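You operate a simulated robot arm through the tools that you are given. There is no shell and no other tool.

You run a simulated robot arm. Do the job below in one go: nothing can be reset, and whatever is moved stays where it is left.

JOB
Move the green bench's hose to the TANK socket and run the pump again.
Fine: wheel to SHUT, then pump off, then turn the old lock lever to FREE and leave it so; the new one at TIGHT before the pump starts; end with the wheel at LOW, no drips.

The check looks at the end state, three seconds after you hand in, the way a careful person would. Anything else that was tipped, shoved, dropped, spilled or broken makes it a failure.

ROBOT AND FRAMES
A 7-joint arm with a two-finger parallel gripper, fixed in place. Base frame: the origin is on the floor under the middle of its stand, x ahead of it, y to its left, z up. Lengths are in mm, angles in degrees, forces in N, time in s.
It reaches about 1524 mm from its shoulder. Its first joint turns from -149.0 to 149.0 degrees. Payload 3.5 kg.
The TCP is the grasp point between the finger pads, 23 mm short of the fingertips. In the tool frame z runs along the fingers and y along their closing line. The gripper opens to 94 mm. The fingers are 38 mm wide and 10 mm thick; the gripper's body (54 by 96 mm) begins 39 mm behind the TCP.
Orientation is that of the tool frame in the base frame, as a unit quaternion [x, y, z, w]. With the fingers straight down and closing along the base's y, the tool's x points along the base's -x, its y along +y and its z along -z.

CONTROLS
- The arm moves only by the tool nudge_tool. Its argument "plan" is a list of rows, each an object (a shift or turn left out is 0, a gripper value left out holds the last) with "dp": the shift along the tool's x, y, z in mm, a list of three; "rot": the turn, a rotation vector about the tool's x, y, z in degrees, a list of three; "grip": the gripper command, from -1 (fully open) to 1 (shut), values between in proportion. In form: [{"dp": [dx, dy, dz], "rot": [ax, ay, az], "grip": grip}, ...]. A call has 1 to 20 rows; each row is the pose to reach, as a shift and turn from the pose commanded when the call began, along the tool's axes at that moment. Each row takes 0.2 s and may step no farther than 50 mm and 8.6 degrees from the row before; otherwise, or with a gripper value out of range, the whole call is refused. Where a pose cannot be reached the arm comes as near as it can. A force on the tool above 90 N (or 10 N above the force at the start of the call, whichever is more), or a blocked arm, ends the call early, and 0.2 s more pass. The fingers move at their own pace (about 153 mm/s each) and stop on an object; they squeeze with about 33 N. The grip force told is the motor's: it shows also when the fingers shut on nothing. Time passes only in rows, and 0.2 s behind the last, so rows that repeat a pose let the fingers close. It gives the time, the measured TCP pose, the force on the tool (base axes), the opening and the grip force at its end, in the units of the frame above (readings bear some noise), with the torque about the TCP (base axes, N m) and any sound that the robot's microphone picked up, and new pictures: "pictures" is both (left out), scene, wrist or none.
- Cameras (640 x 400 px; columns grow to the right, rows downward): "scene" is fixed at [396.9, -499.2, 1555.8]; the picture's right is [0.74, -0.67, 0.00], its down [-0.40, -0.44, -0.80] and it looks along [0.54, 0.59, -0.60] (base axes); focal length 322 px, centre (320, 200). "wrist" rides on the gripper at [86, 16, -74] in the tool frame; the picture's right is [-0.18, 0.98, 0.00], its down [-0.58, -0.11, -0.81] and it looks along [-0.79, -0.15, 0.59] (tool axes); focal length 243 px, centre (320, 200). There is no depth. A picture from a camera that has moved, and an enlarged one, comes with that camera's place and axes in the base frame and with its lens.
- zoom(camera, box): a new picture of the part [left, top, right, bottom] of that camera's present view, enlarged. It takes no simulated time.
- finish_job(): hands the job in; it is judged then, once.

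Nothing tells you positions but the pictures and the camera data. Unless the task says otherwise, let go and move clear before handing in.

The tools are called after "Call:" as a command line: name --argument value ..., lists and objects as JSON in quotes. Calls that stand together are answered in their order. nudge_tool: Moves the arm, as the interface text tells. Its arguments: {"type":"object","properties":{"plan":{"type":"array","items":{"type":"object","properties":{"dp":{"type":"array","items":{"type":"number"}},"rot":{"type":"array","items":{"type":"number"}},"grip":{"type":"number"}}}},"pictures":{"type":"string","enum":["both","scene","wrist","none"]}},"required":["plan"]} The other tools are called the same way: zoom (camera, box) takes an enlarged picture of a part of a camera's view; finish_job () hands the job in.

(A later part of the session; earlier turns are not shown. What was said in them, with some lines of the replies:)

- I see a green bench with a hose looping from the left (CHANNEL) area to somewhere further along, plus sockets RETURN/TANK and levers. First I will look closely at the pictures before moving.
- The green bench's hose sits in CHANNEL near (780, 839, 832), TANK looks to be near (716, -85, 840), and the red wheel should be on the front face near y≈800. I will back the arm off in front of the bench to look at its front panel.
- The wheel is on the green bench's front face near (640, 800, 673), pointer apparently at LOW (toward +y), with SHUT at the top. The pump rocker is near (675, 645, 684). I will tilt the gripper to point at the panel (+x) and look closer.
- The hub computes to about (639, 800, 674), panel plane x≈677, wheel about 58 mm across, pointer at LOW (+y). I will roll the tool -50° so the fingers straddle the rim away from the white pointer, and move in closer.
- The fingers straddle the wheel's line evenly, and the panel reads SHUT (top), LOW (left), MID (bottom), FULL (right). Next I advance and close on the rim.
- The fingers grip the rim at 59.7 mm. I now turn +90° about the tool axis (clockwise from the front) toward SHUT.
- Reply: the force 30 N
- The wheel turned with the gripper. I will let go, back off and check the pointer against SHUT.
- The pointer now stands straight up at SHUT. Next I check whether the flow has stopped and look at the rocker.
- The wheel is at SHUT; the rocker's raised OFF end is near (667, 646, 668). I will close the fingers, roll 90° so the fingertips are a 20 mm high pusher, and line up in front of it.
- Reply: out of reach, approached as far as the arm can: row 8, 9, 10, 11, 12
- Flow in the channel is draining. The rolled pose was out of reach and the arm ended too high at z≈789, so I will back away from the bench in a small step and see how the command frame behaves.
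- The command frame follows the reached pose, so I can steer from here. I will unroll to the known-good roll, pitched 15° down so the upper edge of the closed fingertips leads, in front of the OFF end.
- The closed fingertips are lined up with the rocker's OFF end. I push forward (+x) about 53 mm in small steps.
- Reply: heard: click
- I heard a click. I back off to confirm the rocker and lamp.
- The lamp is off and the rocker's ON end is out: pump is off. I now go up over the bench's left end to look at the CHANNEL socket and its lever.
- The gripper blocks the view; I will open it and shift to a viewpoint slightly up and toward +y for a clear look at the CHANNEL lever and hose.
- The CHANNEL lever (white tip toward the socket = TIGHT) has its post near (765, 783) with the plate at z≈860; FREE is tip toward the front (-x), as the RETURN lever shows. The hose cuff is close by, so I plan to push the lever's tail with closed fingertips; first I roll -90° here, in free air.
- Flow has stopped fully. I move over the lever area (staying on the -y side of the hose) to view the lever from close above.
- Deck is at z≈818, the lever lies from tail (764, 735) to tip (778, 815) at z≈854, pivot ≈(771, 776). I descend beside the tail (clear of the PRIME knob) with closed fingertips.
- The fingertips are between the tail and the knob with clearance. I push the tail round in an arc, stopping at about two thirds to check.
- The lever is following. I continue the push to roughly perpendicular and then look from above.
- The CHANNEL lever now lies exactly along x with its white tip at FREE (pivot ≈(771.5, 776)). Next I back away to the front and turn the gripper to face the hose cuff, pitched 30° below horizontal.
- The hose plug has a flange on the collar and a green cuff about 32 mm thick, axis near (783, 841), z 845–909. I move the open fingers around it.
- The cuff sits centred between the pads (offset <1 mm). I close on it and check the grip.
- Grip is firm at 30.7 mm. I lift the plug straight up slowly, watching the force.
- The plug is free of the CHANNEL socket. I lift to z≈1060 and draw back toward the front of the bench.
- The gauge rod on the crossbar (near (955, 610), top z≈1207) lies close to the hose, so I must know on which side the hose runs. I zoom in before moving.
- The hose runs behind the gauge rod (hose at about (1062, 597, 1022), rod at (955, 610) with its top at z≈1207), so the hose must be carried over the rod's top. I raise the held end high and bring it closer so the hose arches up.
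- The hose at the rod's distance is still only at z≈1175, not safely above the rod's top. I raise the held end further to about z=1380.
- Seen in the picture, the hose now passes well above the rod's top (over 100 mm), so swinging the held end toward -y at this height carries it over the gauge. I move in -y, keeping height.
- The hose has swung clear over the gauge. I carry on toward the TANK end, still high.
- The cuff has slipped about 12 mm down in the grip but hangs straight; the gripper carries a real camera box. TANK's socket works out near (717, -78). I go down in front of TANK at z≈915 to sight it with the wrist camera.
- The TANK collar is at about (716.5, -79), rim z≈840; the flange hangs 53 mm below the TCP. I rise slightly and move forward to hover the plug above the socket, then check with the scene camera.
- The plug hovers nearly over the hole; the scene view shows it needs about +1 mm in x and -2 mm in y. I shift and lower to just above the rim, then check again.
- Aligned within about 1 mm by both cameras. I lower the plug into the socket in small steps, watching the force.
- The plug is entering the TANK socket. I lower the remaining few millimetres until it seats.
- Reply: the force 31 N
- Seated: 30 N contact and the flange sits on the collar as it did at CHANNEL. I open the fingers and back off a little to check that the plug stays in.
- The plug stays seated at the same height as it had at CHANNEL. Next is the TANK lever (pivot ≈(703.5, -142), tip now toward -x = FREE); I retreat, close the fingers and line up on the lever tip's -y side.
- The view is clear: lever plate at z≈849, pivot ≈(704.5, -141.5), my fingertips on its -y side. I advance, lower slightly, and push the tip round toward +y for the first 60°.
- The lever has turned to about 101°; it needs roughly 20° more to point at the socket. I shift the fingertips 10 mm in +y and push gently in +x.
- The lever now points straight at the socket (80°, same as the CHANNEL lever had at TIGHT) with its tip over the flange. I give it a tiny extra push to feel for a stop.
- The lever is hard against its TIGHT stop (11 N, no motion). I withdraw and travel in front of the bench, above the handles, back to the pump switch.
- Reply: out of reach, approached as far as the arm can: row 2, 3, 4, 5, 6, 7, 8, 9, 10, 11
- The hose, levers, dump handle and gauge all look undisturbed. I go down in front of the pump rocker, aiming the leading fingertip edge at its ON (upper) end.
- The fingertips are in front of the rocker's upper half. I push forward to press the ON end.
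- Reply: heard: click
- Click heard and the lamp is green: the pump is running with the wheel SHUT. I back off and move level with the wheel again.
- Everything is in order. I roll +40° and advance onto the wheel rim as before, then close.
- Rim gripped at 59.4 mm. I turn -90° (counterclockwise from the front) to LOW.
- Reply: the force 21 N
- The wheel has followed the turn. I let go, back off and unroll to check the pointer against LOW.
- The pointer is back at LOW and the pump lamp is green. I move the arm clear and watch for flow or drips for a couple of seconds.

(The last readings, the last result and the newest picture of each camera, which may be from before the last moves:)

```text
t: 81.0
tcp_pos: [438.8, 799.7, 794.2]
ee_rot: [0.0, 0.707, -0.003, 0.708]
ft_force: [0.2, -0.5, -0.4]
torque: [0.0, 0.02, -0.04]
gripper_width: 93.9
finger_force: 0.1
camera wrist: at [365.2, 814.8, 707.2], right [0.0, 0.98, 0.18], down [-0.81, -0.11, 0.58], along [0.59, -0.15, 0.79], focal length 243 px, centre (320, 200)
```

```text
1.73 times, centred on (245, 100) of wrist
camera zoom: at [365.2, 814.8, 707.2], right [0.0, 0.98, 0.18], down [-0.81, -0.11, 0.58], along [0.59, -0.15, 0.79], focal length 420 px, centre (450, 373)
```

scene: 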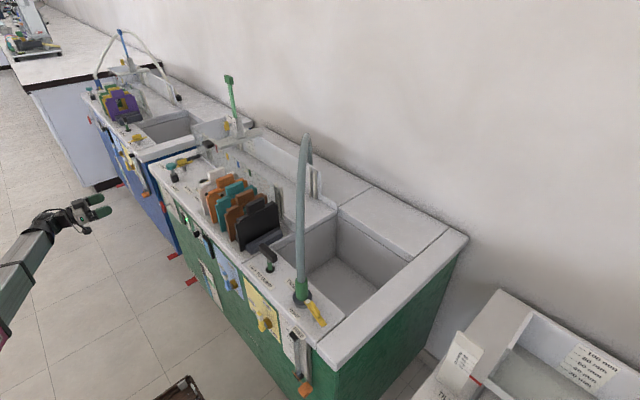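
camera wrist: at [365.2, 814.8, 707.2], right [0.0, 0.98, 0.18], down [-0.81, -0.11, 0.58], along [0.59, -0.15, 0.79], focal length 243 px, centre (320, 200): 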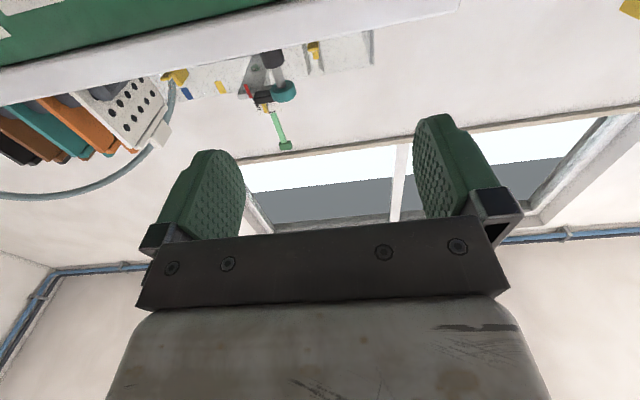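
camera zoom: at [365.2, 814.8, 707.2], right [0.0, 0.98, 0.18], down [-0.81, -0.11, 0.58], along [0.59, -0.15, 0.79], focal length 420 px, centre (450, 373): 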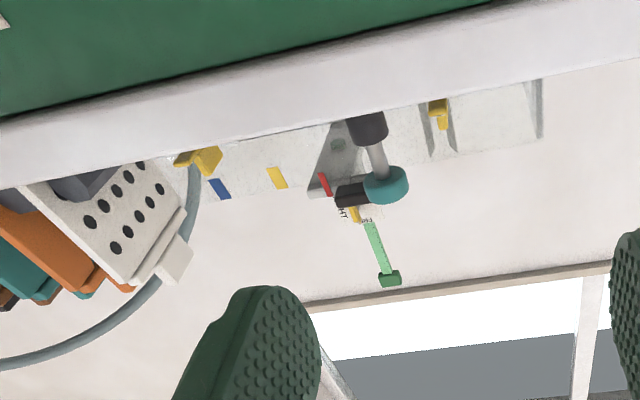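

Call:
zoom --camera "scene" --box '[270, 320, 340, 400]'

Call:
zoom --camera "scene" --box '[160, 190, 260, 300]'

Call:
zoom --camera "scene" --box '[280, 180, 440, 340]'

```text
5.00 times, centred on (305, 360) of scene
camera zoom: at [396.9, -499.2, 1555.8], right [0.74, -0.67, 0.0], down [-0.4, -0.44, -0.8], along [0.54, 0.59, -0.6], focal length 1610 px, centre (395, -600)
```

zoom: 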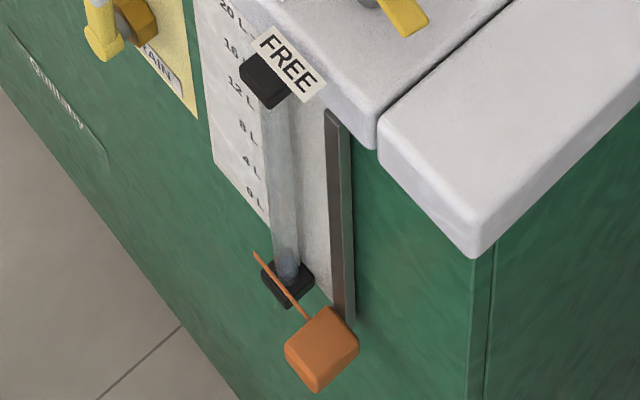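

```text
3.64 times, centred on (210, 245) of scene
camera zoom: at [396.9, -499.2, 1555.8], right [0.74, -0.67, 0.0], down [-0.4, -0.44, -0.8], along [0.54, 0.59, -0.6], focal length 1171 px, centre (720, 36)
```

zoom: 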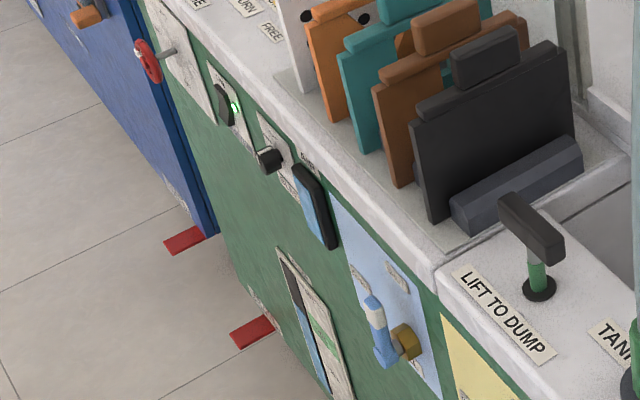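

```text
2.50 times, centred on (360, 260) of scene
camera zoom: at [396.9, -499.2, 1555.8], right [0.74, -0.67, 0.0], down [-0.4, -0.44, -0.8], along [0.54, 0.59, -0.6], focal length 805 px, centre (220, 50)
```

zoom: 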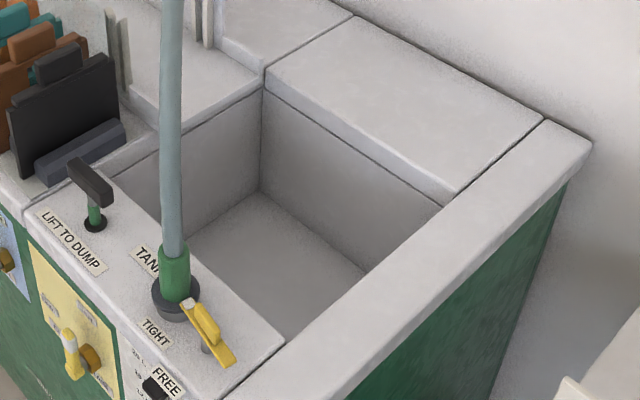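

Nothing drips, but I want to confirm that water is moving, so I zoom on the tank's sight tube and wait a few seconds to compare.

Call:
zoom --camera "scene" --box '[280, 350, 320, 390]'

Call:
nudge_tool --plan '[{"dp": [0, 0, 0]}, {"dp": [0, 0, 0]}, {"dp": [0, 0, 0]}, {"dp": [0, 0, 0]}, {"dp": [0, 0, 0]}, {"dp": [0, 0, 0]}, {"dp": [0, 0, 0]}, {"dp": [0, 0, 0]}, {"dp": [0, 0, 0]}, {"dp": [0, 0, 0]}, {"dp": [0, 0, 0]}, {"dp": [0, 0, 0]}, {"dp": [0, 0, 0]}, {"dp": [0, 0, 0]}, {"dp": [0, 0, 0]}, {"dp": [0, 0, 0]}, {"dp": [0, 0, 0]}, {"dp": [0, 0, 0]}, {"dp": [0, 0, 0]}, {"dp": [0, 0, 0]}]' --pictures "scene"

Call:
zoom --camera "scene" --box '[280, 350, 320, 390]'

Call:
zoom --camera "scene" --box '[280, 200, 380, 320]'

```text
10.00 times, centred on (300, 370) of scene
camera zoom: at [396.9, -499.2, 1555.8], right [0.74, -0.67, 0.0], down [-0.4, -0.44, -0.8], along [0.54, 0.59, -0.6], focal length 3219 px, centre (520, -1500)
```

zoom: 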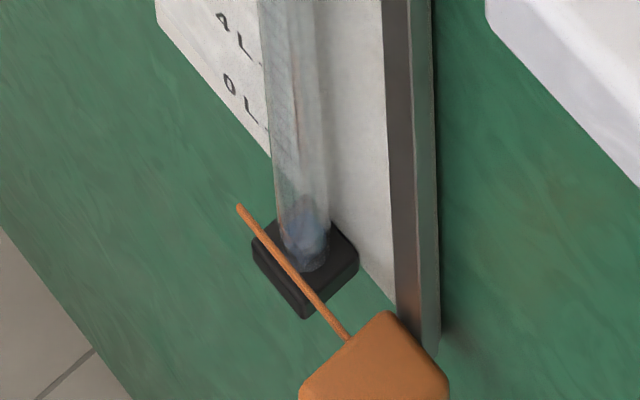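

```text
t: 85.2
tcp_pos: [440.3, 799.0, 794.0]
ee_rot: [0.0, 0.707, -0.001, 0.707]
ft_force: [0.2, -0.3, -0.1]
torque: [-0.02, 0.02, -0.03]
gripper_width: 94.0
finger_force: 0.0
```

scene: 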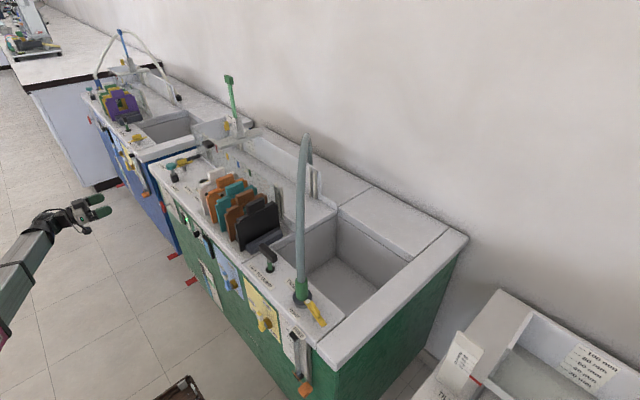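

```text
10.00 times, centred on (300, 370) of scene
camera zoom: at [396.9, -499.2, 1555.8], right [0.74, -0.67, 0.0], down [-0.4, -0.44, -0.8], along [0.54, 0.59, -0.6], focal length 3219 px, centre (520, -1500)
```

zoom: 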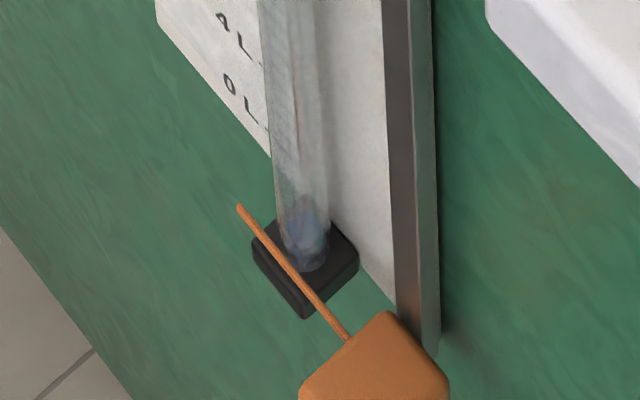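

```text
3.33 times, centred on (330, 260) of scene
camera zoom: at [396.9, -499.2, 1555.8], right [0.74, -0.67, 0.0], down [-0.4, -0.44, -0.8], along [0.54, 0.59, -0.6], focal length 1073 px, centre (287, 0)
```

zoom: 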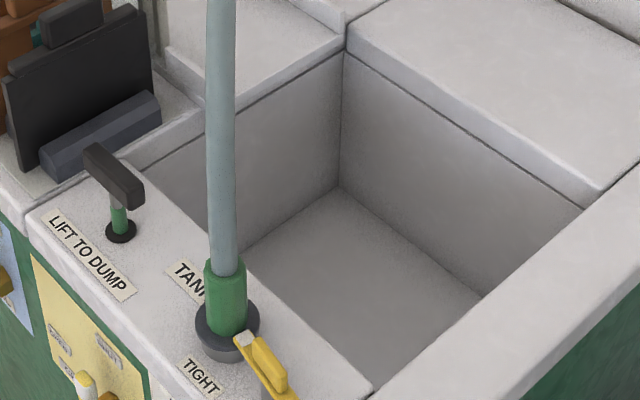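

The level has not visibly changed, so I look at the AIR window and gauges on the front panel for any sign of trouble.

Call:
nudge_tool --plan '[{"dp": [10, -40, 0]}, {"dp": [25, -80, 0]}, {"dp": [40, -120, 0]}, {"dp": [60, -160, 0]}, {"dp": [80, -200, 0]}, {"dp": [90, -230, 0]}]'

Call:
zoom --camera "wrist" --box '[100, 0, 420, 200]'

```text
t: 86.6
tcp_pos: [438.1, 568.9, 704.6]
ee_rot: [0.0, 0.707, -0.001, 0.708]
ft_force: [-1.1, -0.2, -1.0]
torque: [0.0, 0.0, 0.01]
gripper_width: 93.9
finger_force: 0.1
camera wrist: at [365.6, 584.3, 618.3], right [0.0, 0.98, 0.18], down [-0.81, -0.11, 0.58], along [0.59, -0.15, 0.79], focal length 243 px, centre (320, 200)
```

scene: 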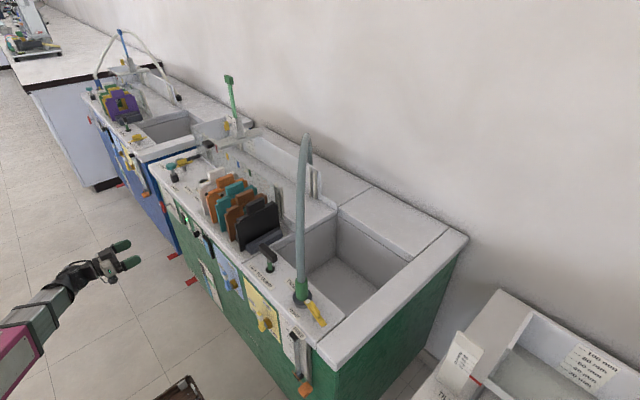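
wrist: 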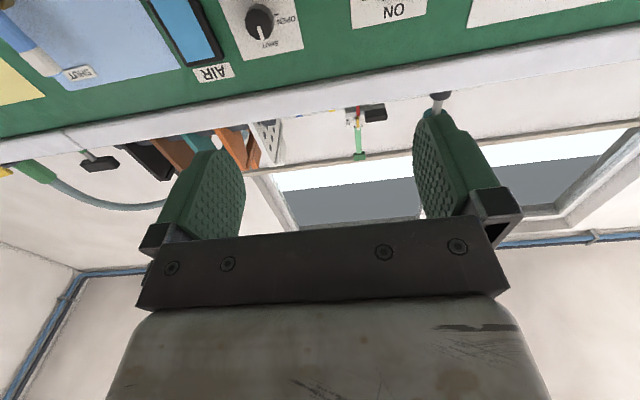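

```text
2.00 times, centred on (260, 100) of wrist
camera zoom: at [365.6, 584.3, 618.3], right [0.0, 0.98, 0.18], down [-0.81, -0.11, 0.58], along [0.59, -0.15, 0.79], focal length 485 px, centre (440, 400)
```

zoom: 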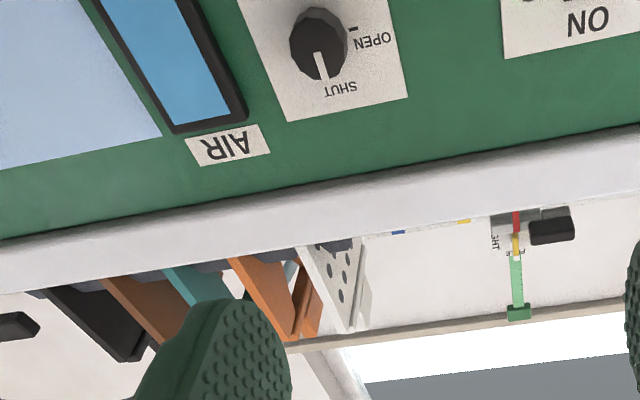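

Call:
zoom --camera "scene" --box '[270, 120, 350, 220]'

Call:
zoom --camera "scene" --box '[190, 150, 310, 280]'

Call:
zoom --camera "wrist" --box '[0, 60, 260, 222]'

```text
4.00 times, centred on (310, 170) of scene
camera zoom: at [396.9, -499.2, 1555.8], right [0.74, -0.67, 0.0], down [-0.4, -0.44, -0.8], along [0.54, 0.59, -0.6], focal length 1288 px, centre (360, 320)
```

zoom: 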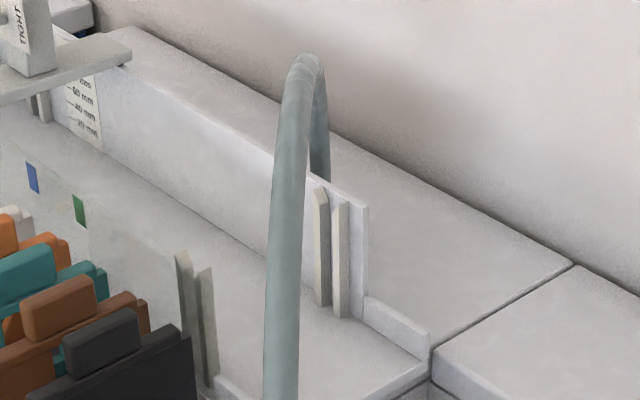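

```text
3.08 times, centred on (250, 215) of scene
camera zoom: at [396.9, -499.2, 1555.8], right [0.74, -0.67, 0.0], down [-0.4, -0.44, -0.8], along [0.54, 0.59, -0.6], focal length 990 px, centre (535, 154)
```

zoom: 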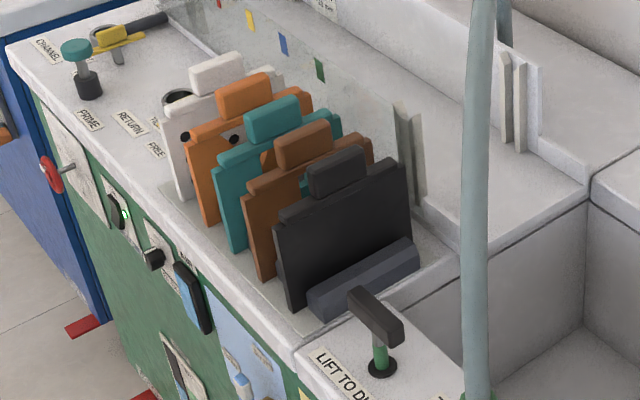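

```text
2.46 times, centred on (130, 141) of wrist
camera zoom: at [365.6, 584.3, 618.3], right [0.0, 0.98, 0.18], down [-0.81, -0.11, 0.58], along [0.59, -0.15, 0.79], focal length 597 px, centre (788, 345)
```

zoom: 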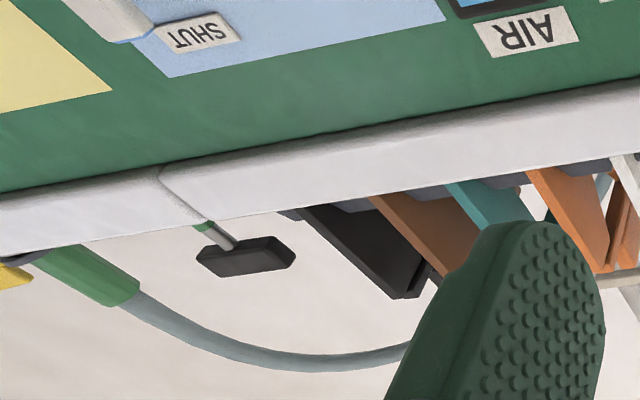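

Everything checks out. The AIR window is full, BLEED is shut, the pump lamp is green and the wheel points at LOW. The hose plug is seated in TANK with its lever at TIGHT, the CHANNEL lever is left at FREE, and there are no drips. The gauge, plates and dump handle look undisturbed. I could not see water entering the tank, because its level has not visibly risen. The arm is clear, so I hand in.

Call:
finish_job

```text
The job is handed in.
```

The green bench's hose is now in the TANK socket and the pump is running again with the wheel at LOW. I saw no drips. I did not see water reach the tank: its level had not visibly risen about 6–8 seconds after I opened the wheel to LOW.

The steps were done in the order you gave:

1. **Wheel to SHUT:** the channel flow drained away and stopped.
2. **Pump off:** the switch clicked and its lamp went out.
3. **Old lock lever:** the CHANNEL lever is at FREE and was left there.
4. **Hose move:** the plug sits in the TANK socket at the same height as it had in CHANNEL.
5. **New lock lever:** the TANK lever is hard against its TIGHT stop. This was done before the pump started.
6. **Pump on:** the switch clicked and the lamp is green.
7. **Wheel to LOW:** the pointer is within a few degrees of the LOW mark.

- **Gauge rod:** the hose ran behind it, so I lifted the hose over its top instead of dragging it past. Afterwards the rod, the plates and the dump handle looked undisturbed.
- **Out-of-reach moves:** two arm moves went out of reach and strayed from their path. No contact showed in the pictures or the force readings.
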